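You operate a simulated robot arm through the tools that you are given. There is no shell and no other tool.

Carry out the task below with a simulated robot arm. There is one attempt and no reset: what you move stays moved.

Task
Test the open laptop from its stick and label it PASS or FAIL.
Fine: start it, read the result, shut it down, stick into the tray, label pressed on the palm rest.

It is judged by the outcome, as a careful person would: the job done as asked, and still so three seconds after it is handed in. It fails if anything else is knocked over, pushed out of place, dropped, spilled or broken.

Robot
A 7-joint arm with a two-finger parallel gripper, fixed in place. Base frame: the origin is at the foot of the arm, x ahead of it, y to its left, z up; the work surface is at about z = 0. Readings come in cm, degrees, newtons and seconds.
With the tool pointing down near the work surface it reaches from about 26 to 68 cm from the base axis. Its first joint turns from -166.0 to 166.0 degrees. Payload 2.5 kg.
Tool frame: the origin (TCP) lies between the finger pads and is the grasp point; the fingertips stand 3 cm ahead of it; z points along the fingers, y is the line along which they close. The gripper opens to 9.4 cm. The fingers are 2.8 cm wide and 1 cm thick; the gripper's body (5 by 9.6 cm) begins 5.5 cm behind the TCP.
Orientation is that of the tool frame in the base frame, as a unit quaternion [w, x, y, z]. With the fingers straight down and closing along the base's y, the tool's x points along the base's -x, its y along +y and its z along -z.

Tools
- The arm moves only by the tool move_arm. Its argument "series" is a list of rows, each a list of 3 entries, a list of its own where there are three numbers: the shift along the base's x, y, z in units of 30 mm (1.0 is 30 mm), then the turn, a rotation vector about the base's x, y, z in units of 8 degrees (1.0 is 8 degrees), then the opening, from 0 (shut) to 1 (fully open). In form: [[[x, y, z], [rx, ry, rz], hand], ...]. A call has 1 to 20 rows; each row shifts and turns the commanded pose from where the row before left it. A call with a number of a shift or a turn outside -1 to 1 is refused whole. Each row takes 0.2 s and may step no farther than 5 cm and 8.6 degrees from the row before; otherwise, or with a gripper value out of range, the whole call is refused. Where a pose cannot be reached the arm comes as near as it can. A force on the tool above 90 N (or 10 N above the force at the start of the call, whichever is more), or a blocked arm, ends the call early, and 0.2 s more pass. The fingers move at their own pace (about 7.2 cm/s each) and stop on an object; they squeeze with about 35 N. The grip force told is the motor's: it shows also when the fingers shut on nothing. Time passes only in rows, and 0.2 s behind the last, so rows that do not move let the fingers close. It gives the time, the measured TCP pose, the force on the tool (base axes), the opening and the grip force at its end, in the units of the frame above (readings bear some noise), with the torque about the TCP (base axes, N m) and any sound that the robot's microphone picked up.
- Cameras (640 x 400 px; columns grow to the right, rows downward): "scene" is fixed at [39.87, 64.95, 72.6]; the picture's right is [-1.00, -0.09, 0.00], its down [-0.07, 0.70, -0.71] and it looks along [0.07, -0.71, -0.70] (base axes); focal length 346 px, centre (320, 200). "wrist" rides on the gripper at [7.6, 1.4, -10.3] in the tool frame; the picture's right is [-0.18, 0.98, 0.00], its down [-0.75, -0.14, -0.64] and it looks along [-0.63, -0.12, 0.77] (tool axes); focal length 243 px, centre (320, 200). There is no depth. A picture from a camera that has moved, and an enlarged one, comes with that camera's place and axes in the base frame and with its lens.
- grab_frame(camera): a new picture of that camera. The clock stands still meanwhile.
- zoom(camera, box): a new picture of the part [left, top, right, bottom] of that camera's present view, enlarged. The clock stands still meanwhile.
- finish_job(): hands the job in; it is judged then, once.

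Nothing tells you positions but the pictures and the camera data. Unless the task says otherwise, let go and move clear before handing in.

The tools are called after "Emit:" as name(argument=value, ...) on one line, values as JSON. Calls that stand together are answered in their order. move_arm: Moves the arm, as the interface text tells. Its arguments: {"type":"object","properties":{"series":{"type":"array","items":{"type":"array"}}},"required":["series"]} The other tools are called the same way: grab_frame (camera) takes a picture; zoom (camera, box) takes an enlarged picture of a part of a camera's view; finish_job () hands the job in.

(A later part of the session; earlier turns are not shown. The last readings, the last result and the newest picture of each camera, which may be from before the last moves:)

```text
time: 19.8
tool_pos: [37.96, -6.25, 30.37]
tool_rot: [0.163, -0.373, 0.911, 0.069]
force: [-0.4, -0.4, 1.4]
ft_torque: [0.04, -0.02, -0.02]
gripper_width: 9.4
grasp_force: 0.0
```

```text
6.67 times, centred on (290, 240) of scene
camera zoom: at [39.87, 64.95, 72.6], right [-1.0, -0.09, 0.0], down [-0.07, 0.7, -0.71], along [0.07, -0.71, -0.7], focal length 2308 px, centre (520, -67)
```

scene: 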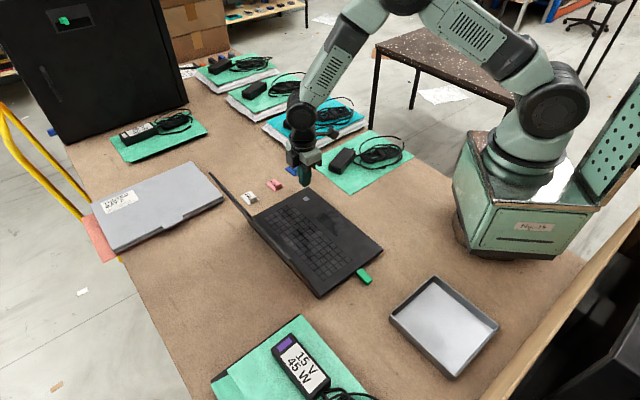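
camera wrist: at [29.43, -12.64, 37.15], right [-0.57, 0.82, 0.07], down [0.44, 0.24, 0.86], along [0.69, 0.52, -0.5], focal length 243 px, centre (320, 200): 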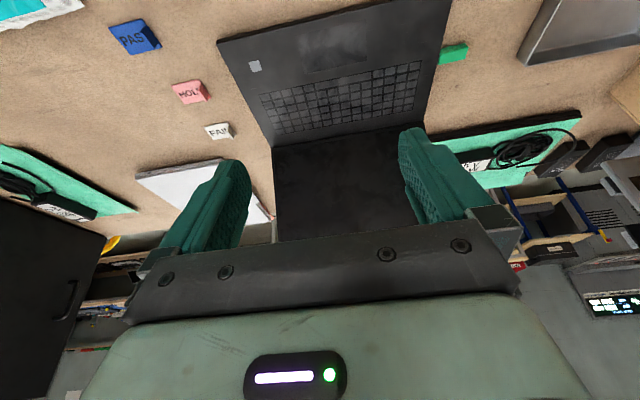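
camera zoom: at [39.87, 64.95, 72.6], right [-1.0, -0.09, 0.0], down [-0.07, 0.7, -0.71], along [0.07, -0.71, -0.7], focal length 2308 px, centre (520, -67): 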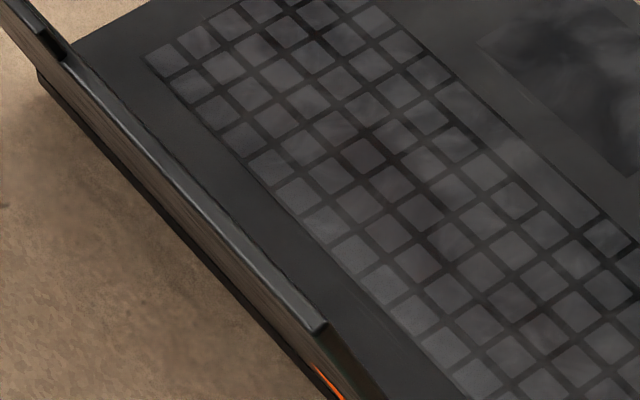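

Still dark, and the side slots are just port openings. I'll zoom tightly on the grey square and the keyboard from here for any symbol.

Emit:
zoom(camera="wrist", box=[240, 50, 280, 80])

Emit:
zoom(camera="wrist", box=[255, 70, 355, 140])

Emit:
zoom(camera="wrist", box=[340, 50, 440, 120])

Emit:
zoom(camera="wrist", box=[270, 110, 430, 240])

Emit:
zoom(camera="scene", box=[296, 190, 316, 206])

```text
13.33 times, centred on (260, 65) of wrist
camera zoom: at [29.46, -12.66, 37.15], right [-0.57, 0.82, 0.07], down [0.45, 0.24, 0.86], along [0.69, 0.52, -0.5], focal length 3235 px, centre (1120, 2000)
```

zoom: 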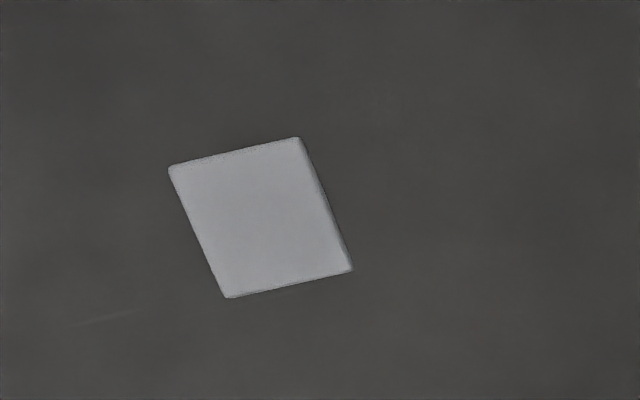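

```text
5.71 times, centred on (305, 105) of wrist
camera zoom: at [29.46, -12.66, 37.15], right [-0.57, 0.82, 0.07], down [0.45, 0.24, 0.86], along [0.69, 0.52, -0.5], focal length 1386 px, centre (406, 743)
```

zoom: 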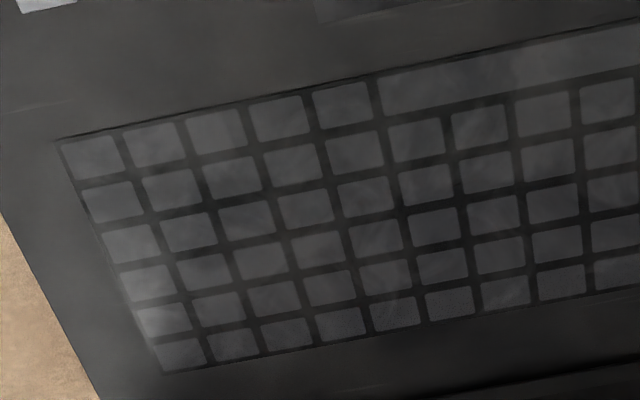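

```text
5.71 times, centred on (390, 85) of wrist
camera zoom: at [29.46, -12.66, 37.15], right [-0.57, 0.82, 0.07], down [0.45, 0.24, 0.86], along [0.69, 0.52, -0.5], focal length 1386 px, centre (-80, 857)
```

zoom: 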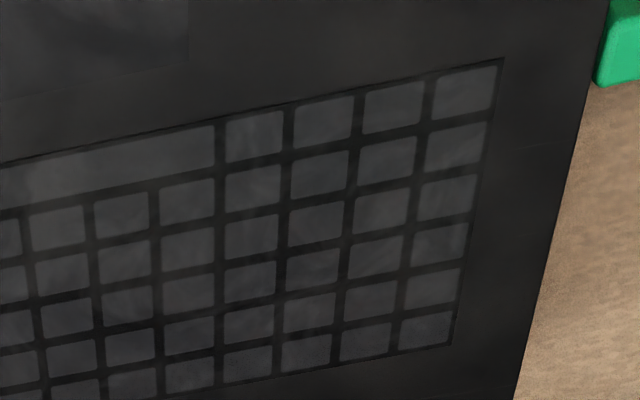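

```text
3.08 times, centred on (350, 175) of wrist
camera zoom: at [29.46, -12.66, 37.15], right [-0.57, 0.82, 0.07], down [0.45, 0.24, 0.86], along [0.69, 0.52, -0.5], focal length 746 px, centre (228, 277)
```

zoom: 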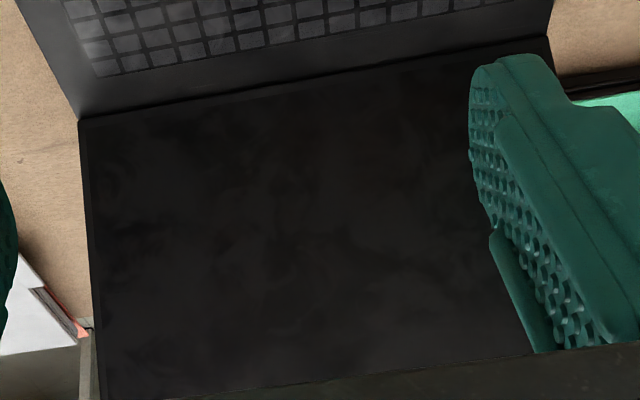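

```text
16.00 times, centred on (306, 198) of scene
camera zoom: at [39.87, 64.95, 72.6], right [-1.0, -0.09, 0.0], down [-0.07, 0.7, -0.71], along [0.07, -0.71, -0.7], focal length 5539 px, centre (544, 232)
```

zoom: 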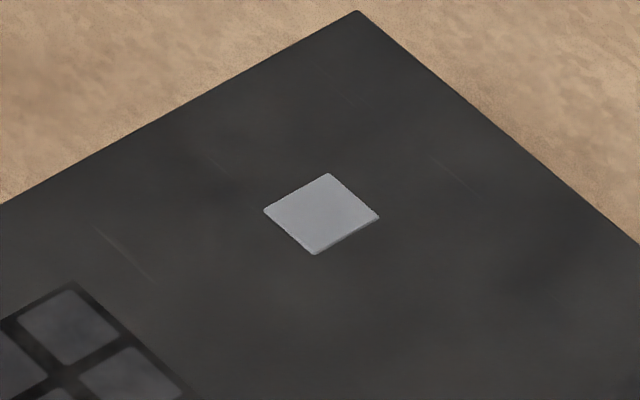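

The square is a slightly raised plate, but the screen hasn't lit yet. While giving it time, I'll look at the orange patch on the lid's back by swinging the wrist, high up, around to the rear-left.

Emit:
move_arm(series=[[[0, 0.5, 0.6], [-0.6, 0.6, 0], 0], [[0, 0.5, 0.6], [-0.6, 0.6, 0], 0], [[0, 0.5, 0.6], [-0.6, 0.6, 0], 0], [[0.311, 0.744, -0.02], [0, 0, -0.99], 0], [[0.311, 0.744, -0.02], [0, 0, -0.99], 0], [[0.311, 0.744, -0.02], [0, 0, -0.99], 0], [[0.311, 0.744, -0.02], [0, 0, -0.99], 0], [[0.311, 0.744, -0.02], [0, 0, -0.99], 0], [[0.311, 0.744, -0.02], [0, 0, -0.99], 0], [[0.311, 0.744, -0.02], [0, 0, -0.99], 0], [[0.311, 0.744, -0.02], [0, 0, -0.99], 0], [[0.311, 0.744, -0.02], [0, 0, -0.99], 0], [[0.311, 0.744, -0.02], [0, 0, -0.99], 0], [[0.311, 0.744, -0.02], [0, 0, -0.99], 0], [[0.311, 0.744, -0.02], [0, 0, -0.99], 0], [[0.311, 0.744, -0.02], [0, 0, -0.99], 0], [[0.311, 0.744, -0.02], [0, 0, -0.99], 0], [[0.311, 0.744, -0.02], [0, 0, -0.99], 0], [[0, 0, 0], [0, 0, 0], 0]])

Emit:
grab_frame(camera="wrist")

Emit:
grab_frame(camera="scene")

```text
time: 23.8
tool_pos: [52.05, 31.98, 34.74]
tool_rot: [0.0, 0.604, 0.797, 0.0]
force: [0.9, -0.1, -0.2]
ft_torque: [-0.03, 0.04, -0.01]
gripper_width: 0.0
grasp_force: 32.9
```

```text
taken
camera wrist: at [51.41, 39.75, 44.94], right [1.0, 0.09, 0.0], down [0.07, -0.76, 0.64], along [0.06, -0.64, -0.77], focal length 243 px, centre (320, 200)
```

wrist: 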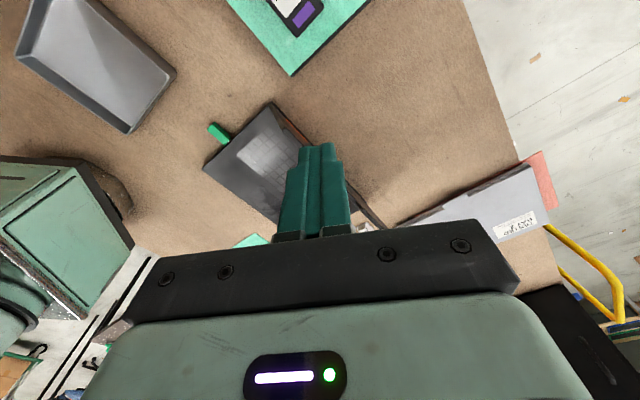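

```text
taken
```

scene: 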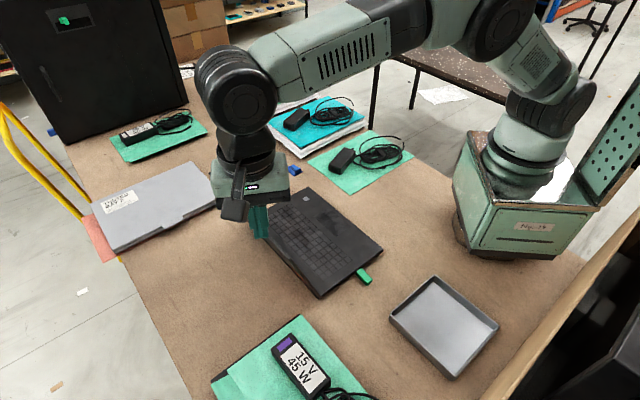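

I'm high behind the lid with clear space. I'll move further back in y, tilt the camera up toward the lid's back, and lower partway.

Emit:
move_arm(series=[[[0.1, 0.5, 0], [-0.8, -0.23, 0], 0], [[0.1, 0.5, 0], [-0.8, -0.23, 0], 0], [[0.1, 0.5, 0], [-0.8, -0.23, 0], 0], [[0, 0.5, -0.5], [0, 0, 0], 0], [[0, 0, -1], [0, 0, 0], 0], [[0, 0, -1], [0, 0, 0], 0], [[0, 0, -1], [0, 0, 0], 0], [[0, 0, -1], [0, 0, 0], 0], [[0, 0, -0.5], [0, 0, 0], 0], [[0, 0, 0], [0, 0, 0], 0]])

Emit:
grab_frame(camera="wrist")

Emit:
zoom(camera="wrist", box=[180, 60, 380, 200])

```text
time: 26.0
tool_pos: [51.27, 36.56, 19.48]
tool_rot: [0.138, 0.595, 0.785, -0.104]
force: [0.5, -0.5, 0.3]
ft_torque: [0.01, 0.0, -0.02]
gripper_width: 0.0
grasp_force: 33.1
out of reach, approached as far as the arm can: row 3, 4
```

```text
taken
camera wrist: at [49.82, 47.32, 26.37], right [0.99, 0.1, 0.06], down [0.0, -0.51, 0.86], along [0.12, -0.85, -0.51], focal length 243 px, centre (320, 200)
```

wrist: 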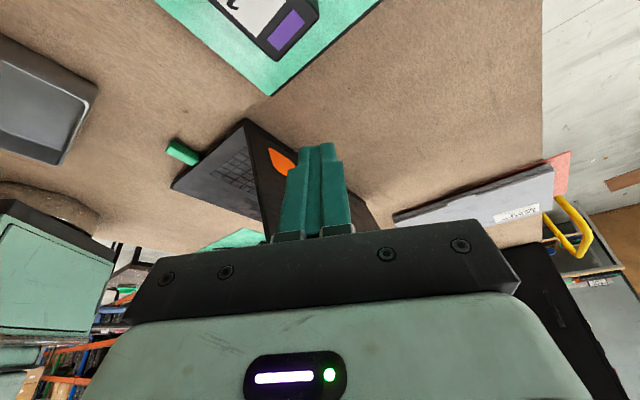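

```text
2.86 times, centred on (280, 130) of wrist
camera zoom: at [49.82, 47.32, 26.37], right [0.99, 0.1, 0.06], down [0.0, -0.51, 0.86], along [0.12, -0.85, -0.51], focal length 693 px, centre (434, 400)
```

zoom: 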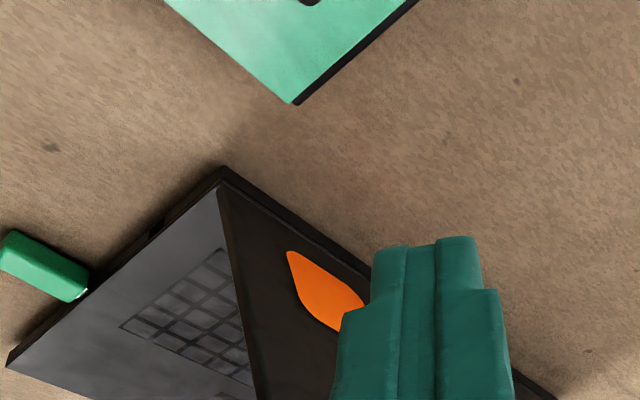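

The orange mark looks like a decorative sticker on the lid's back. I'll open the fingers to see past them and confirm it's not a note.

Emit:
move_arm(series=[[[0, 0, 0], [0, 0, 0], 1], [[0, 0, 0], [0, 0, 0], 1], [[0, 0, 0], [0, 0, 0], 1], [[0, 0, 0], [0, 0, 0], 1]])

Emit:
zoom(camera="wrist", box=[220, 100, 400, 240])

```text
time: 27.0
tool_pos: [51.35, 36.71, 19.43]
tool_rot: [0.138, 0.595, 0.785, -0.104]
force: [0.6, -0.4, -0.1]
ft_torque: [-0.02, 0.01, 0.0]
gripper_width: 9.41
grasp_force: 0.0
```

```text
2.86 times, centred on (310, 170) of wrist
camera zoom: at [49.82, 47.32, 26.4], right [0.99, 0.1, 0.06], down [0.0, -0.51, 0.86], along [0.12, -0.85, -0.51], focal length 693 px, centre (349, 286)
```

zoom: 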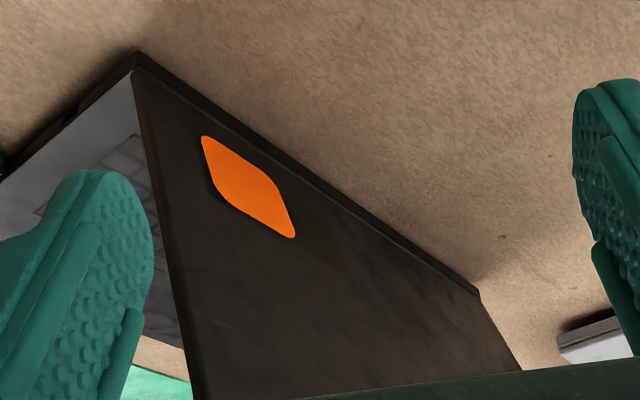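

It's a plain orange sticker with no text, so the grey square remains the only control. I'll return to the screen-viewing pose by the same high path.

Emit:
move_arm(series=[[[0, 0, 0.9], [0, 0, 0], 1], [[0, 0, 0.9], [0, 0, 0], 1], [[0, 0, 0.9], [0, 0, 0], 1], [[0, 0, 0.9], [0, 0, 0], 1], [[0, -0.5, 0.9], [0, 0, 0], 1], [[0, -0.5, 0.5], [0.8, 0.23, 0], 1], [[0, -0.5, 0], [0.8, 0.23, 0], 1], [[0, -0.5, 0], [0.8, 0.23, 0], 1]])

Emit:
move_arm(series=[[[-0.3, -0.744, 0], [0, 0, 0.99], 1], [[-0.3, -0.744, 0], [0, 0, 0.99], 1], [[-0.3, -0.744, 0], [0, 0, 0.99], 1], [[-0.3, -0.744, 0], [0, 0, 0.99], 1], [[-0.3, -0.744, 0], [0, 0, 0.99], 1], [[-0.3, -0.744, 0], [0, 0, 0.99], 1], [[-0.3, -0.744, 0], [0, 0, 0.99], 1], [[-0.3, -0.744, 0], [0, 0, 0.99], 1], [[-0.3, -0.744, 0], [0, 0, 0.99], 1], [[-0.3, -0.744, 0], [0, 0, 0.99], 1], [[-0.3, -0.744, 0], [0, 0, 0.99], 1], [[-0.3, -0.744, 0], [0, 0, 0.99], 1], [[-0.3, -0.744, 0], [0, 0, 0.99], 1], [[-0.3, -0.744, 0], [0, 0, 0.99], 1], [[-0.3, -0.744, 0], [0, 0, 0.99], 1], [[0, -0.4, -0.6], [0.6, -0.6, 0], 1], [[0, -0.4, -0.6], [0.6, -0.6, 0], 1], [[0, -0.4, -0.6], [0.6, -0.6, 0], 1], [[0, 0, 0], [0, 0, 0], 1]])

Emit:
grab_frame(camera="wrist")

Emit:
zoom(camera="wrist", box=[230, 20, 450, 240])

```text
time: 28.8
tool_pos: [51.13, 30.63, 34.41]
tool_rot: [-0.001, 0.603, 0.798, 0.0]
force: [0.4, -0.2, -0.4]
ft_torque: [-0.01, 0.0, 0.04]
gripper_width: 9.39
grasp_force: 0.0
```

```text
time: 32.8
tool_pos: [37.87, -6.26, 29.13]
tool_rot: [0.163, -0.373, 0.911, 0.068]
force: [0.3, 0.1, 0.0]
ft_torque: [-0.02, -0.02, -0.02]
gripper_width: 9.38
grasp_force: 0.1
```

```text
taken
camera wrist: at [29.21, -12.85, 35.97], right [-0.57, 0.82, 0.07], down [0.44, 0.24, 0.86], along [0.69, 0.52, -0.5], focal length 243 px, centre (320, 200)
```

wrist: 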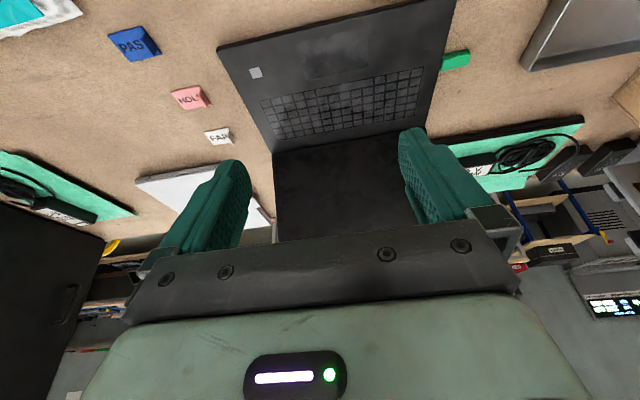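

```text
1.82 times, centred on (340, 130) of wrist
camera zoom: at [29.21, -12.85, 35.97], right [-0.57, 0.82, 0.07], down [0.44, 0.24, 0.86], along [0.69, 0.52, -0.5], focal length 441 px, centre (284, 327)
```

zoom: 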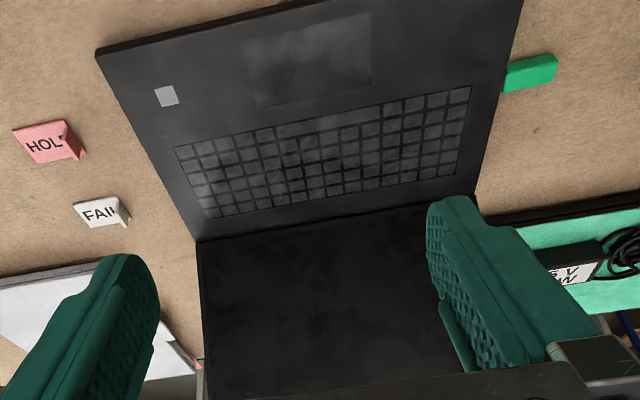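

The screen is still dark, so the first press didn't start it. I'll look at the key again to see whether it stands proud of the deck.

Emit:
zoom(camera="wrist", box=[245, 62, 265, 82])

Emit:
zoom(camera="scene", box=[300, 194, 312, 204])

Emit:
zoom(camera="scene", box=[355, 262, 379, 290])

Emit:
zoom(camera="wrist", box=[420, 35, 480, 80])

```text
16.00 times, centred on (255, 72) of wrist
camera zoom: at [29.21, -12.85, 35.97], right [-0.57, 0.82, 0.07], down [0.44, 0.24, 0.86], along [0.69, 0.52, -0.5], focal length 3882 px, centre (1360, 2248)
```

zoom: 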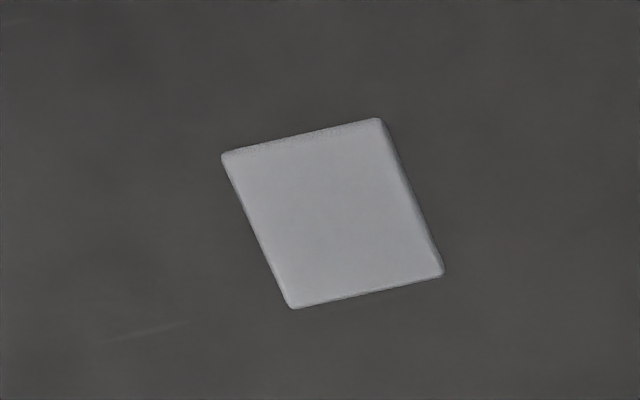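

```text
16.00 times, centred on (306, 199) of scene
camera zoom: at [39.87, 64.95, 72.6], right [-1.0, -0.09, 0.0], down [-0.07, 0.7, -0.71], along [0.07, -0.71, -0.7], focal length 5539 px, centre (544, 216)
```

zoom: 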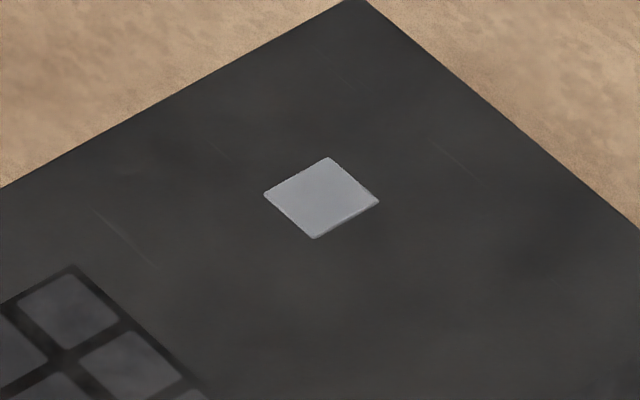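

```text
14.29 times, centred on (367, 276) of scene
camera zoom: at [39.87, 64.95, 72.6], right [-1.0, -0.09, 0.0], down [-0.07, 0.7, -0.71], along [0.07, -0.71, -0.7], focal length 4945 px, centre (-351, -886)
```

zoom: 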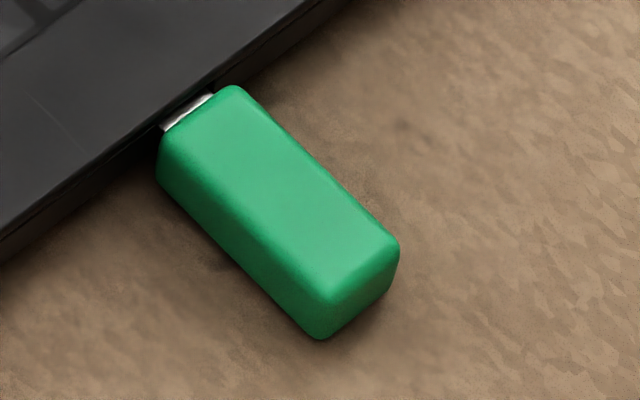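

```text
8.89 times, centred on (450, 58) of wrist
camera zoom: at [29.21, -12.85, 35.97], right [-0.57, 0.82, 0.07], down [0.44, 0.24, 0.86], along [0.69, 0.52, -0.5], focal length 2157 px, centre (-836, 1467)
```

zoom: 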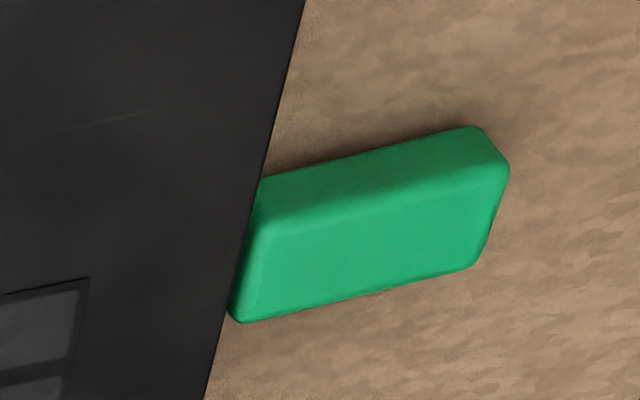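

The key stands slightly proud. I'll press again with one tilted fingertip corner so it bears only on the key, and hold for about a second.

Emit:
move_arm(series=[[[0.526, -0.01, -0.92], [0.44, 0.44, 0], 0], [[0.526, -0.01, -0.92], [0.44, 0.44, 0], 0], [[0.526, -0.01, -0.92], [0, 0, 0], 0], [[0.526, -0.01, -0.92], [0, 0, 0], 0], [[0.526, -0.01, -0.92], [0, 0, 0], 0], [[0.526, -0.01, -0.92], [0, 0, 0], 0], [[0.526, -0.01, -0.92], [0, 0, 0], 0], [[0.526, -0.01, -0.9], [0, 0, 0], 0], [[0, 0, 0], [0, 0, 0], 0]])

Emit:
grab_frame(camera="wrist")

Emit:
zoom(camera="scene", box=[280, 170, 340, 220])

```text
time: 34.8
tool_pos: [50.66, -6.31, 7.06]
tool_rot: [0.13, -0.357, 0.913, 0.147]
force: [0.5, 0.1, 0.0]
ft_torque: [0.0, -0.02, 0.02]
gripper_width: 0.0
grasp_force: 32.6
```

```text
taken
camera wrist: at [42.89, -13.83, 13.94], right [-0.55, 0.8, 0.24], down [0.55, 0.13, 0.83], along [0.63, 0.58, -0.51], focal length 243 px, centre (320, 200)
```

wrist: 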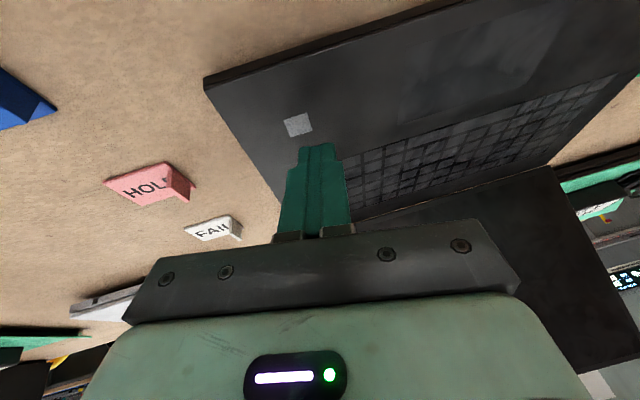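

```text
8.00 times, centred on (310, 195) of scene
camera zoom: at [39.87, 64.95, 72.6], right [-1.0, -0.09, 0.0], down [-0.07, 0.7, -0.71], along [0.07, -0.71, -0.7], focal length 2769 px, centre (400, 240)
```

zoom: 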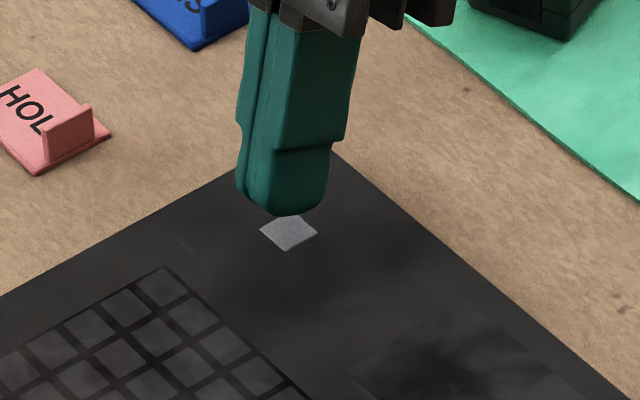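

The tilted fingertip is lined up above the key, and part of the screen is in this view too. I'll lower to contact in small steps.

Emit:
move_arm(series=[[[0, 0, -0.25], [0, 0, 0], 0], [[0, 0, -0.2], [0, 0, 0], 0], [[0, 0, -0.05], [0, 0, 0], 0], [[0, 0, -0.03], [0, 0, 0], 0], [[0, 0, 0], [0, 0, 0], 0]])

```text
time: 36.0
tool_pos: [50.32, -6.51, 5.37]
tool_rot: [0.13, -0.357, 0.913, 0.147]
force: [-0.1, -0.7, 0.3]
ft_torque: [-0.01, 0.01, -0.01]
gripper_width: 0.0
grasp_force: 33.3
```

Emit:
move_arm(series=[[[0.05, 0, -0.05], [0, 0, 0], 0], [[0, 0, 0], [0, 0, 0], 0]])

Emit:
move_arm(series=[[[0, 0, -0.04], [0, 0, 0], 0], [[0, 0, 0], [0, 0, 0], 0]])

Emit:
zoom(camera="scene", box=[290, 180, 330, 212])

```text
time: 36.6
tool_pos: [50.47, -6.53, 5.36]
tool_rot: [0.13, -0.357, 0.913, 0.147]
force: [0.1, -0.3, -0.8]
ft_torque: [0.03, 0.0, 0.03]
gripper_width: 0.0
grasp_force: 32.6
```

```text
time: 37.2
tool_pos: [50.46, -6.57, 5.12]
tool_rot: [0.129, -0.357, 0.913, 0.148]
force: [-4.5, -1.6, 9.5]
ft_torque: [-0.05, 0.16, -0.02]
gripper_width: 0.0
grasp_force: 33.1
```

```text
12.50 times, centred on (310, 196) of scene
camera zoom: at [39.87, 64.95, 72.6], right [-1.0, -0.09, 0.0], down [-0.07, 0.7, -0.71], along [0.07, -0.71, -0.7], focal length 4327 px, centre (445, 250)
```

zoom: 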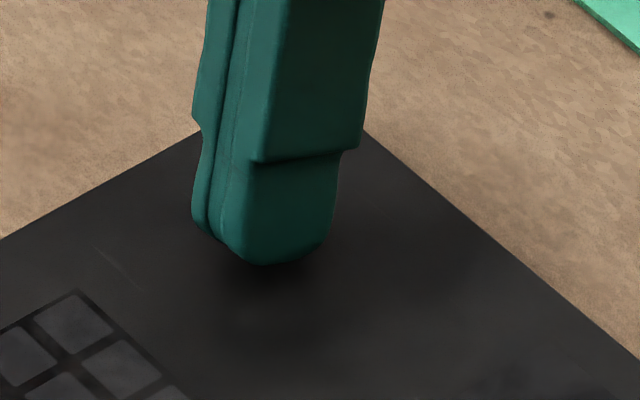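

I'm in contact at about 9.5 N with the finger covering the key. I'll press slightly harder, hold about a second, and look at the screen portion in view.

Emit:
move_arm(series=[[[0, 0, -0.03], [0, 0, 0], 0], [[0, 0, 0], [0, 0, 0], 0], [[0, 0, 0], [0, 0, 0], 0]])

Emit:
grab_frame(camera="wrist")

```text
time: 38.0
tool_pos: [50.55, -6.61, 5.23]
tool_rot: [0.13, -0.358, 0.913, 0.147]
force: [-6.4, 0.8, 26.2]
ft_torque: [-0.04, 0.21, 0.01]
gripper_width: 0.01
grasp_force: 32.6
heard: click
```

```text
taken
camera wrist: at [42.9, -13.94, 12.17], right [-0.55, 0.8, 0.23], down [0.55, 0.13, 0.83], along [0.63, 0.58, -0.51], focal length 243 px, centre (320, 200)
```

wrist: 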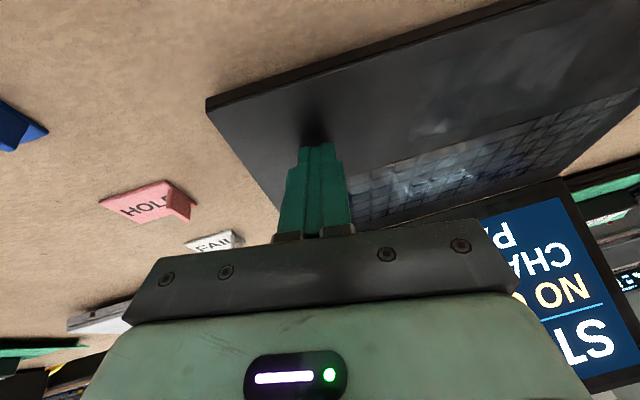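

A click was heard and the screen lit up with text. I'll release the key now and back up to read it.

Emit:
move_arm(series=[[[0, 0, 0.2], [0, 0, 0], 0], [[0, 0, 0.5], [0, 0, 0], 0], [[-0.4, -0.2, 0.8], [0, 0, 0], 0], [[-0.526, 0, 0.85], [0, 0, 0], 1], [[-0.526, 0, 0.85], [0, 0, 0], 1], [[-0.526, 0, 0.85], [0, 0, 0], 1], [[-0.526, 0, 0.85], [0, 0, 0], 1], [[-0.526, 0, 0.85], [-0.44, -0.44, 0], 1], [[-0.526, 0, 0.85], [-0.44, -0.44, 0], 1], [[0, 0, 0], [0, 0, 0], 1]])

Emit:
grab_frame(camera="wrist")

Emit:
zoom(camera="wrist", box=[230, 60, 450, 240])

```text
time: 40.2
tool_pos: [39.58, -6.79, 24.9]
tool_rot: [0.163, -0.372, 0.911, 0.068]
force: [0.0, 0.0, 0.0]
ft_torque: [0.0, 0.0, -0.02]
gripper_width: 9.38
grasp_force: 0.1
```

```text
taken
camera wrist: at [31.15, -13.46, 31.79], right [-0.57, 0.82, 0.07], down [0.44, 0.24, 0.86], along [0.69, 0.52, -0.5], focal length 243 px, centre (320, 200)
```

wrist: 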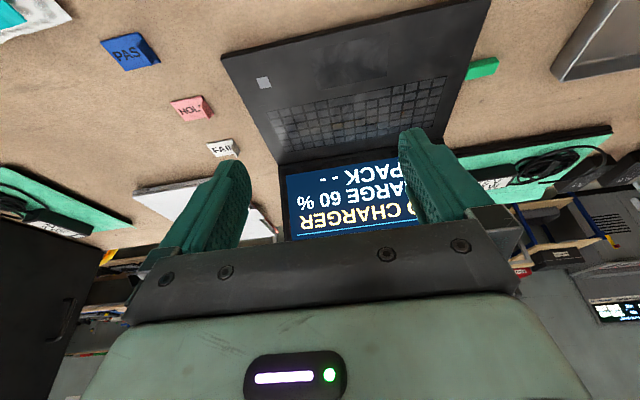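

```text
2.22 times, centred on (340, 150) of wrist
camera zoom: at [31.15, -13.46, 31.79], right [-0.57, 0.82, 0.07], down [0.44, 0.24, 0.86], along [0.69, 0.52, -0.5], focal length 539 px, centre (276, 311)
```

zoom: 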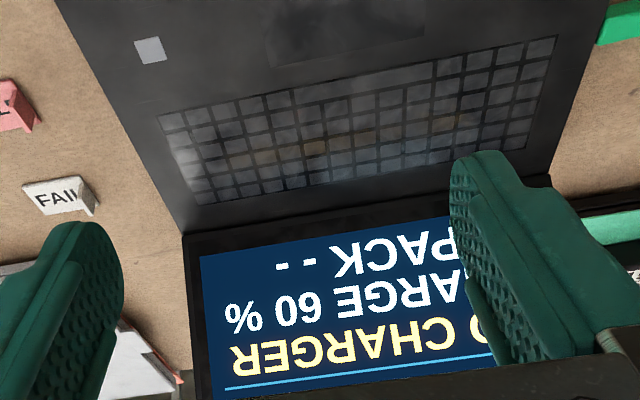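

The screen shows something like "… / NO CHARGER / CHARGE 60 % / PACK --". I'll shift back and tilt further to see the whole screen.

Emit:
move_arm(series=[[[-0.9, 0.15, 0.5], [0.55, -0.55, 0], 1], [[-0.9, 0.15, 0.5], [0.55, -0.55, 0], 1], [[0, 0, 0.3], [0, 0, 0], 1], [[0, 0, 0], [0, 0, 0], 1]])

Emit:
grab_frame(camera="wrist")

Emit:
zoom(camera="wrist", box=[230, 60, 450, 240])

```text
time: 41.2
tool_pos: [34.53, -6.33, 28.78]
tool_rot: [0.26, -0.364, 0.888, 0.109]
force: [-0.9, -0.6, 0.0]
ft_torque: [-0.01, 0.02, -0.01]
gripper_width: 9.4
grasp_force: 0.1
```

```text
taken
camera wrist: at [25.1, -13.65, 33.2], right [-0.58, 0.81, 0.1], down [0.31, 0.1, 0.95], along [0.76, 0.58, -0.3], focal length 243 px, centre (320, 200)
```

wrist: 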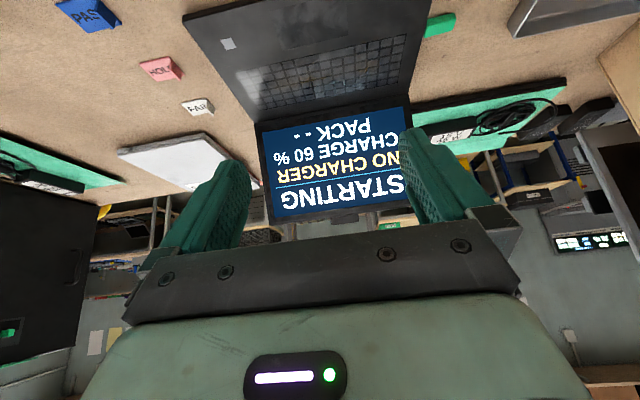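

```text
2.22 times, centred on (340, 150) of wrist
camera zoom: at [25.1, -13.65, 33.2], right [-0.58, 0.81, 0.1], down [0.31, 0.1, 0.95], along [0.76, 0.58, -0.3], focal length 539 px, centre (276, 311)
```

zoom: 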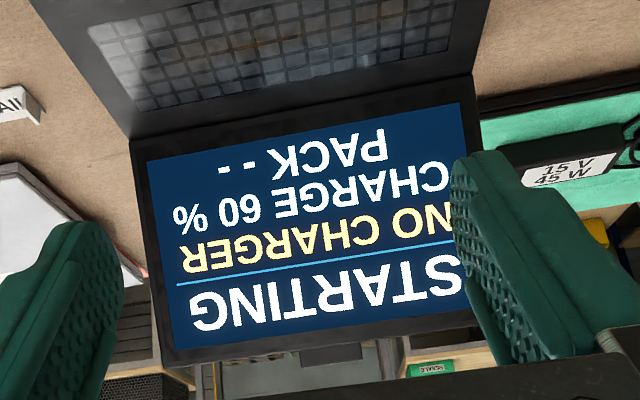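

Now the whole screen is readable: "STARTING / NO CHARGER / CHARGE 60 % / PACK --". I'll wait here for the result.

Emit:
move_arm(series=[[[0, 0, 0], [0, 0, 0], 1], [[0, 0, 0], [0, 0, 0], 1], [[0, 0, 0], [0, 0, 0], 1], [[0, 0, 0], [0, 0, 0], 1], [[0, 0, 0], [0, 0, 0], 1], [[0, 0, 0], [0, 0, 0], 1], [[0, 0, 0], [0, 0, 0], 1], [[0, 0, 0], [0, 0, 0], 1], [[0, 0, 0], [0, 0, 0], 1], [[0, 0, 0], [0, 0, 0], 1]])

Emit:
zoom(camera="wrist", box=[230, 60, 450, 240])

```text
time: 43.4
tool_pos: [34.49, -6.31, 28.76]
tool_rot: [0.261, -0.363, 0.888, 0.108]
force: [-0.6, -0.1, -0.1]
ft_torque: [0.0, 0.03, 0.0]
gripper_width: 9.4
grasp_force: 0.1
```

```text
2.22 times, centred on (340, 150) of wrist
camera zoom: at [25.11, -13.66, 33.19], right [-0.58, 0.81, 0.1], down [0.31, 0.1, 0.95], along [0.76, 0.58, -0.3], focal length 539 px, centre (276, 311)
```

zoom: 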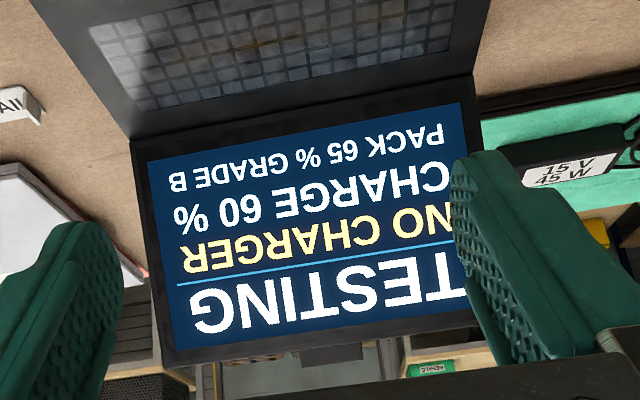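

The screen now says "TESTING / NO CHARGER / CHARGE 60 % / PACK 65 % GRADE B". I'll keep waiting for the final result.

Emit:
move_arm(series=[[[0, 0, 0], [0, 0, 0], 1], [[0, 0, 0], [0, 0, 0], 1], [[0, 0, 0], [0, 0, 0], 1], [[0, 0, 0], [0, 0, 0], 1], [[0, 0, 0], [0, 0, 0], 1], [[0, 0, 0], [0, 0, 0], 1], [[0, 0, 0], [0, 0, 0], 1], [[0, 0, 0], [0, 0, 0], 1], [[0, 0, 0], [0, 0, 0], 1], [[0, 0, 0], [0, 0, 0], 1], [[0, 0, 0], [0, 0, 0], 1], [[0, 0, 0], [0, 0, 0], 1]])

Emit:
zoom(camera="wrist", box=[230, 60, 450, 240])

```text
time: 46.0
tool_pos: [34.56, -6.22, 28.7]
tool_rot: [0.261, -0.363, 0.888, 0.109]
force: [0.0, -0.9, 0.1]
ft_torque: [-0.01, -0.01, 0.02]
gripper_width: 9.42
grasp_force: 0.1
```

```text
2.22 times, centred on (340, 150) of wrist
camera zoom: at [25.11, -13.66, 33.19], right [-0.58, 0.81, 0.1], down [0.31, 0.1, 0.95], along [0.76, 0.58, -0.3], focal length 539 px, centre (276, 311)
```

zoom: 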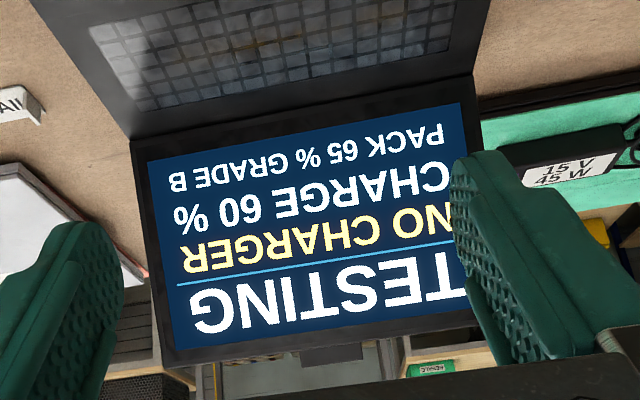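

Emit:
move_arm(series=[[[0, 0, 0], [0, 0, 0], 1], [[0, 0, 0], [0, 0, 0], 1], [[0, 0, 0], [0, 0, 0], 1], [[0, 0, 0], [0, 0, 0], 1], [[0, 0, 0], [0, 0, 0], 1], [[0, 0, 0], [0, 0, 0], 1], [[0, 0, 0], [0, 0, 0], 1], [[0, 0, 0], [0, 0, 0], 1], [[0, 0, 0], [0, 0, 0], 1], [[0, 0, 0], [0, 0, 0], 1], [[0, 0, 0], [0, 0, 0], 1], [[0, 0, 0], [0, 0, 0], 1], [[0, 0, 0], [0, 0, 0], 1], [[0, 0, 0], [0, 0, 0], 1], [[0, 0, 0], [0, 0, 0], 1]])

Emit:
zoom(camera="wrist", box=[230, 60, 450, 240])

```text
time: 49.2
tool_pos: [34.57, -6.2, 28.67]
tool_rot: [0.261, -0.363, 0.888, 0.108]
force: [0.2, 0.2, -0.2]
ft_torque: [-0.01, 0.0, 0.06]
gripper_width: 9.4
grasp_force: 0.1
```

```text
2.22 times, centred on (340, 150) of wrist
camera zoom: at [25.11, -13.66, 33.19], right [-0.58, 0.81, 0.1], down [0.31, 0.1, 0.95], along [0.76, 0.58, -0.3], focal length 539 px, centre (276, 311)
```

zoom: 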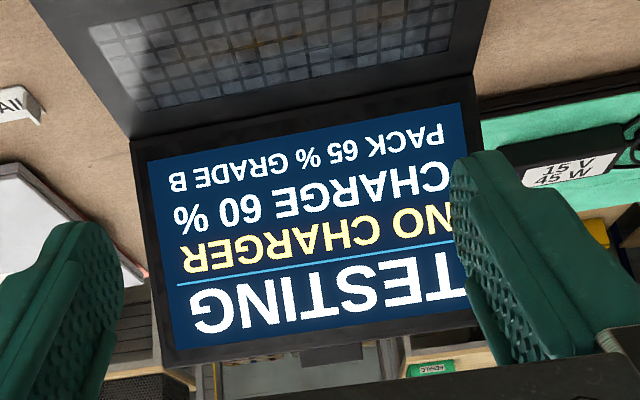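

Still "TESTING"; I'll wait longer.

Emit:
move_arm(series=[[[0, 0, 0], [0, 0, 0], 1], [[0, 0, 0], [0, 0, 0], 1], [[0, 0, 0], [0, 0, 0], 1], [[0, 0, 0], [0, 0, 0], 1], [[0, 0, 0], [0, 0, 0], 1], [[0, 0, 0], [0, 0, 0], 1], [[0, 0, 0], [0, 0, 0], 1], [[0, 0, 0], [0, 0, 0], 1], [[0, 0, 0], [0, 0, 0], 1], [[0, 0, 0], [0, 0, 0], 1], [[0, 0, 0], [0, 0, 0], 1], [[0, 0, 0], [0, 0, 0], 1], [[0, 0, 0], [0, 0, 0], 1], [[0, 0, 0], [0, 0, 0], 1], [[0, 0, 0], [0, 0, 0], 1], [[0, 0, 0], [0, 0, 0], 1], [[0, 0, 0], [0, 0, 0], 1], [[0, 0, 0], [0, 0, 0], 1], [[0, 0, 0], [0, 0, 0], 1], [[0, 0, 0], [0, 0, 0], 1]])

Emit:
zoom(camera="wrist", box=[230, 60, 450, 240])

```text
time: 53.4
tool_pos: [34.58, -6.23, 28.79]
tool_rot: [0.26, -0.363, 0.888, 0.11]
force: [-0.8, 0.0, 0.3]
ft_torque: [-0.01, 0.02, 0.03]
gripper_width: 9.41
grasp_force: 0.0
```

```text
2.22 times, centred on (340, 150) of wrist
camera zoom: at [25.11, -13.66, 33.19], right [-0.58, 0.81, 0.1], down [0.31, 0.1, 0.95], along [0.76, 0.58, -0.3], focal length 539 px, centre (276, 311)
```

zoom: 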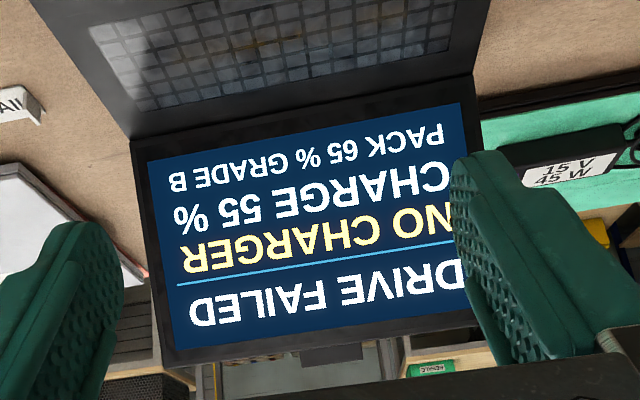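

Result: "DRIVE FAILED" — this is a FAIL. I'll go back to hover over the power key with the same tilted fingertip to shut it down, checking what screen is visible from there.

Emit:
move_arm(series=[[[0.593, -0.01, -0.8], [-0.55, 0.55, 0], 0], [[0.593, -0.01, -0.8], [-0.55, 0.55, 0], 0], [[0.593, -0.01, -0.8], [0.44, 0.44, 0], 0], [[0.593, -0.01, -0.8], [0.44, 0.44, 0], 0], [[0.593, -0.01, -0.8], [0, 0, 0], 0], [[0.593, -0.01, -0.8], [0, 0, 0], 0], [[0.593, -0.01, -0.8], [0, 0, 0], 0], [[0.593, -0.01, -0.8], [0, 0, 0], 0], [[0.593, -0.01, -0.8], [0, 0, 0], 0], [[0, 0, 0], [0, 0, 0], 0]])

Emit:
grab_frame(camera="wrist")

```text
time: 55.6
tool_pos: [50.39, -6.65, 7.24]
tool_rot: [0.129, -0.357, 0.913, 0.146]
force: [-0.2, 0.3, -0.3]
ft_torque: [0.02, 0.01, 0.03]
gripper_width: 0.0
grasp_force: 32.7
```

```text
taken
camera wrist: at [42.7, -14.02, 14.21], right [-0.55, 0.8, 0.24], down [0.55, 0.13, 0.83], along [0.63, 0.58, -0.51], focal length 243 px, centre (320, 200)
```

wrist: 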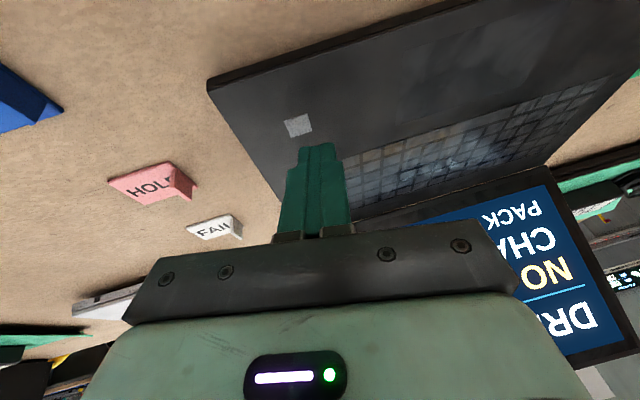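

The screen still shows the failed-drive result. I'll press the key again the same way.

Emit:
move_arm(series=[[[0.04, 0.02, -0.25], [0, 0, 0], 0], [[0, 0, -0.25], [0, 0, 0], 0], [[0, 0, -0.12], [0, 0, 0], 0], [[0, 0, 0], [0, 0, 0], 0]])

Emit:
move_arm(series=[[[0, 0, -0.04], [0, 0, 0], 0], [[0, 0, 0], [0, 0, 0], 0]])

```text
time: 56.6
tool_pos: [50.54, -6.51, 5.34]
tool_rot: [0.129, -0.357, 0.913, 0.147]
force: [-0.2, 0.5, -0.1]
ft_torque: [0.02, 0.02, 0.0]
gripper_width: 0.01
grasp_force: 33.0
```

```text
time: 57.2
tool_pos: [50.63, -6.46, 5.3]
tool_rot: [0.13, -0.357, 0.913, 0.147]
force: [-1.4, -0.1, 2.4]
ft_torque: [-0.07, 0.05, -0.02]
gripper_width: 0.0
grasp_force: 32.5
```

Emit:
move_arm(series=[[[0, 0, -0.04], [0, 0, 0], 0], [[0, 0, 0], [0, 0, 0], 0]])

Emit:
move_arm(series=[[[0, 0, -0.02], [0, 0, 0], 0], [[0, 0, 0], [0, 0, 0], 0]])

Emit:
grab_frame(camera="wrist")

```text
time: 57.8
tool_pos: [50.51, -6.54, 5.19]
tool_rot: [0.13, -0.357, 0.914, 0.146]
force: [-8.2, -2.9, 20.3]
ft_torque: [-0.16, 0.26, -0.06]
gripper_width: 0.0
grasp_force: 33.2
heard: click
```

```text
time: 58.4
tool_pos: [50.74, -6.42, 5.25]
tool_rot: [0.131, -0.358, 0.913, 0.147]
force: [-14.1, -2.7, 38.2]
ft_torque: [-0.28, 0.42, -0.02]
gripper_width: 0.0
grasp_force: 33.1
```

```text
taken
camera wrist: at [43.0, -13.87, 12.16], right [-0.55, 0.8, 0.23], down [0.55, 0.13, 0.83], along [0.63, 0.58, -0.51], focal length 243 px, centre (320, 200)
```

wrist: 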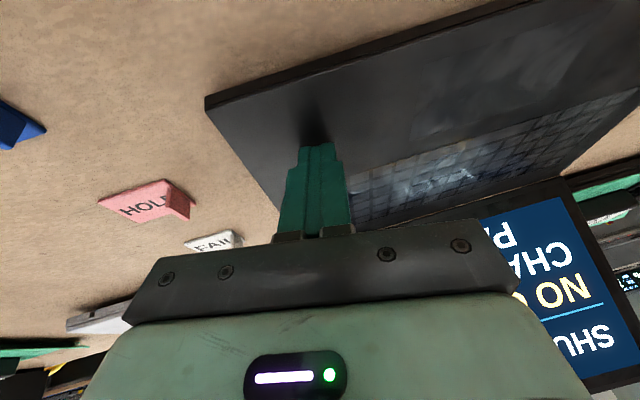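

The screen now says "SHU…" (shutting down). I'll release the key and watch for it to go dark.

Emit:
move_arm(series=[[[0, 0, 0.2], [0, 0, 0], 0], [[0, 0, 0.5], [0, 0, 0], 0], [[0, 0, 0.8], [0, 0, 0], 0], [[0, 0, 0.8], [-0.44, -0.44, 0], 0], [[-0.3, -0.2, 0.8], [-0.44, -0.44, 0], 0], [[-0.3, -0.2, 0.8], [0, 0, 0], 0], [[-0.3, -0.2, 0.8], [0, 0, 0], 0], [[0, 0, 0], [0, 0, 0], 0], [[0, 0, 0], [0, 0, 0], 0], [[0, 0, 0], [0, 0, 0], 0], [[0, 0, 0], [0, 0, 0], 0]])

Emit:
grab_frame(camera="wrist")

```text
time: 60.8
tool_pos: [47.97, -8.5, 19.29]
tool_rot: [0.162, -0.373, 0.911, 0.068]
force: [-0.7, -0.1, -0.4]
ft_torque: [-0.01, 0.01, -0.01]
gripper_width: 0.0
grasp_force: 33.3
```

```text
taken
camera wrist: at [39.42, -14.98, 26.11], right [-0.57, 0.82, 0.07], down [0.45, 0.24, 0.86], along [0.69, 0.52, -0.5], focal length 243 px, centre (320, 200)
```

wrist: 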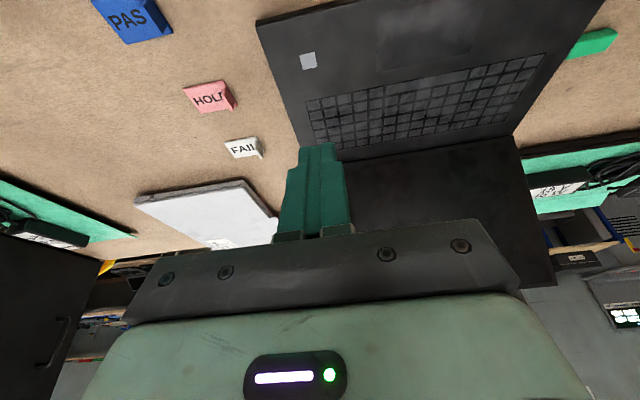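

The screen has gone dark, so the laptop is shut down. Next is the stick: I'll untilt, yaw so the fingers close across the stick, and hover over it at about (33, 18).

Emit:
move_arm(series=[[[-0.3, 0, 0.3], [-0.6, 0.6, 0], 0.5], [[-0.3, 0, 0.3], [-0.6, 0.6, 0], 0.5], [[-0.3, 0, 0], [-0.6, 0.6, 0], 0.5], [[-0.3, 0.6, 0], [0, 0, -0.94], 0.5], [[-0.3, 0.7, 0], [0, 0, -0.94], 0.5], [[-0.4, 0.75, 0], [0, 0, -0.94], 0.5], [[-0.4, 0.75, 0], [0, 0, -0.94], 0.5], [[-0.4, 0.75, 0], [0, 0, -0.94], 0.5], [[-0.4, 0.75, 0], [0, 0, -0.94], 0.5], [[-0.4, 0.75, 0], [0, 0, -0.94], 0.5], [[-0.4, 0.75, 0], [0, 0, -0.94], 0.5], [[-0.4, 0.75, -0.3], [0, 0, -0.94], 0.5], [[-0.4, 0.75, -0.3], [0, 0, -0.94], 0.5], [[-0.3, 0.75, -0.3], [0, 0, -0.94], 0.5], [[0, 0.5, -0.3], [0, 0, -0.94], 0.5], [[0, 0, 0], [0, 0, 0], 0.5]])

Emit:
grab_frame(camera="wrist")

Emit:
grab_frame(camera="scene")

```text
time: 64.2
tool_pos: [32.99, 17.23, 17.42]
tool_rot: [0.0, 0.389, 0.921, 0.0]
force: [0.8, 0.3, 0.5]
ft_torque: [-0.02, 0.01, 0.01]
gripper_width: 4.69
grasp_force: 0.0
```

```text
taken
camera wrist: at [28.7, 23.77, 27.46], right [0.83, 0.55, 0.0], down [0.42, -0.64, 0.64], along [0.36, -0.54, -0.77], focal length 243 px, centre (320, 200)
```

wrist: 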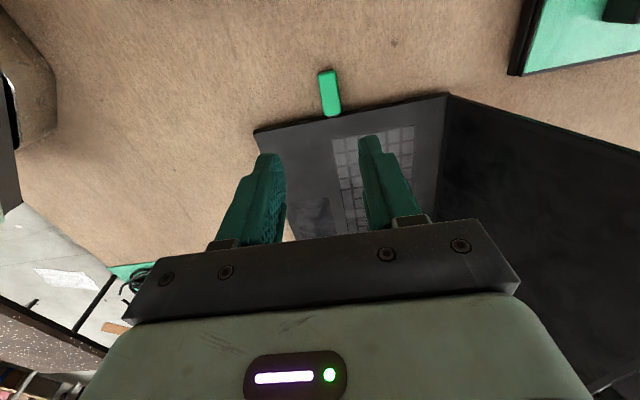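

```text
taken
```

scene: 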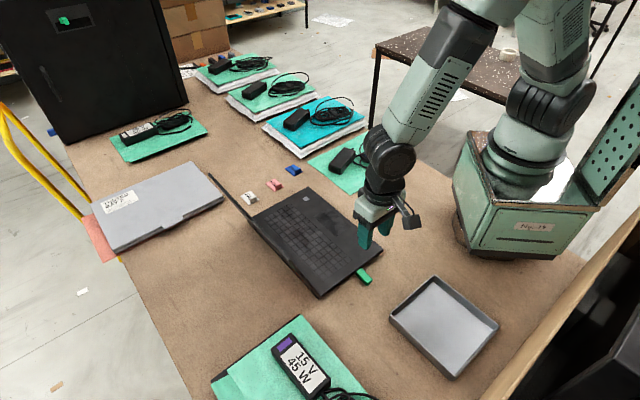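

The stick runs from about (35.2, 16.4) at the laptop to (32.3, 19.6) at its free end, and the fingers are already aligned across it. I'll check closely for exact position and orientation.

Emit:
zoom(camera="wrist", box=[290, 50, 380, 130])

Emit:
zoom(camera="scene", box=[380, 260, 510, 390])

```text
5.00 times, centred on (335, 90) of wrist
camera zoom: at [28.7, 23.77, 27.46], right [0.83, 0.55, 0.0], down [0.42, -0.64, 0.64], along [0.36, -0.54, -0.77], focal length 1213 px, centre (245, 750)
```

zoom: 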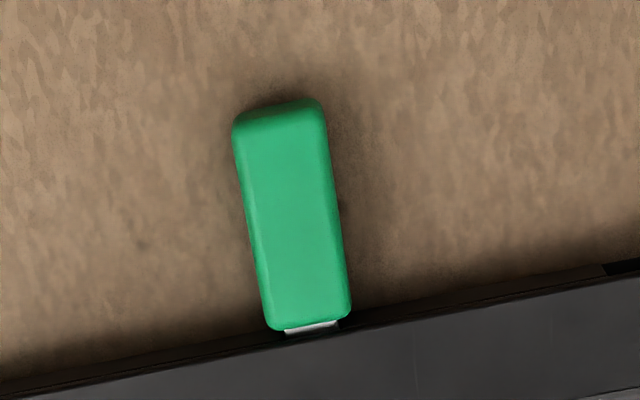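

```text
3.08 times, centred on (445, 325) of scene
camera zoom: at [39.87, 64.95, 72.6], right [-1.0, -0.09, 0.0], down [-0.07, 0.7, -0.71], along [0.07, -0.71, -0.7], focal length 1065 px, centre (-65, -185)
```

zoom: 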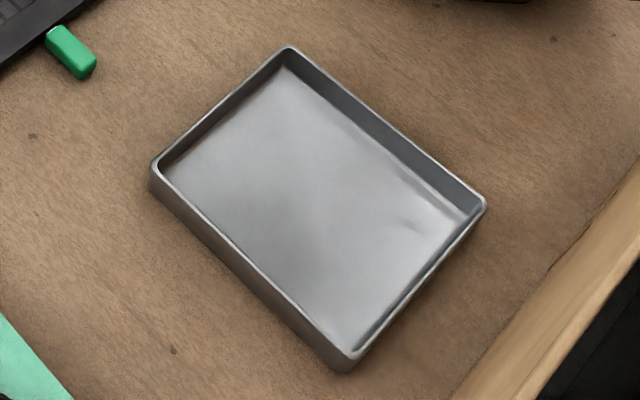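

The stick's centre is about (33.67, 17.97), aligned with the fingers. I'll descend straddling it, slowly at the end.

Emit:
move_arm(series=[[[0.1, 0.13, -0.9], [0, 0, 0], 0.5], [[0.1, 0.13, -0.9], [0, 0, 0], 0.5], [[0, 0, -0.9], [0, 0, 0], 0.5], [[0, 0, -0.7], [0, 0, 0], 0.5], [[0, 0, -0.4], [0, 0, 0], 0.5], [[0, 0, 0], [0, 0, 0], 0.5]])

Emit:
grab_frame(camera="wrist")

Emit:
zoom(camera="scene", box=[320, 220, 420, 300])

```text
time: 65.6
tool_pos: [33.52, 18.27, 5.93]
tool_rot: [0.0, 0.388, 0.922, 0.0]
force: [0.7, -0.8, -0.2]
ft_torque: [0.0, 0.02, -0.03]
gripper_width: 4.68
grasp_force: 0.2
```

```text
taken
camera wrist: at [29.31, 24.59, 16.1], right [0.83, 0.55, 0.0], down [0.42, -0.64, 0.64], along [0.36, -0.53, -0.77], focal length 243 px, centre (320, 200)
```

wrist: 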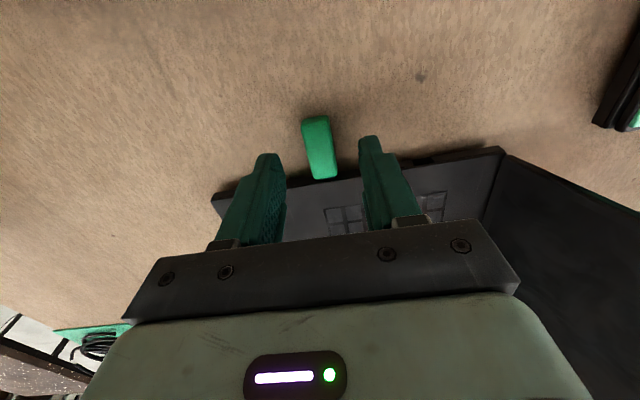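

```text
5.00 times, centred on (370, 260) of scene
camera zoom: at [39.87, 64.95, 72.6], right [-1.0, -0.09, 0.0], down [-0.07, 0.7, -0.71], along [0.07, -0.71, -0.7], focal length 1731 px, centre (70, -100)
```

zoom: 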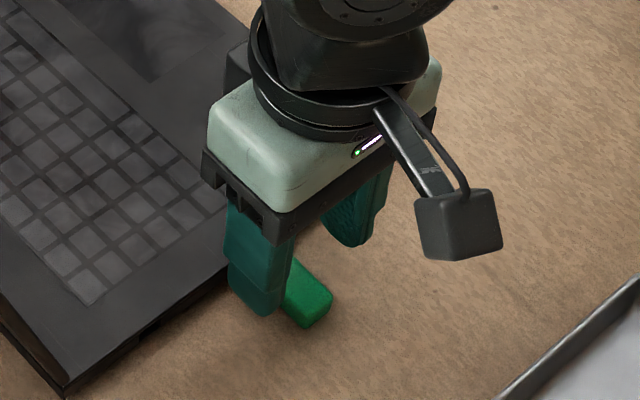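

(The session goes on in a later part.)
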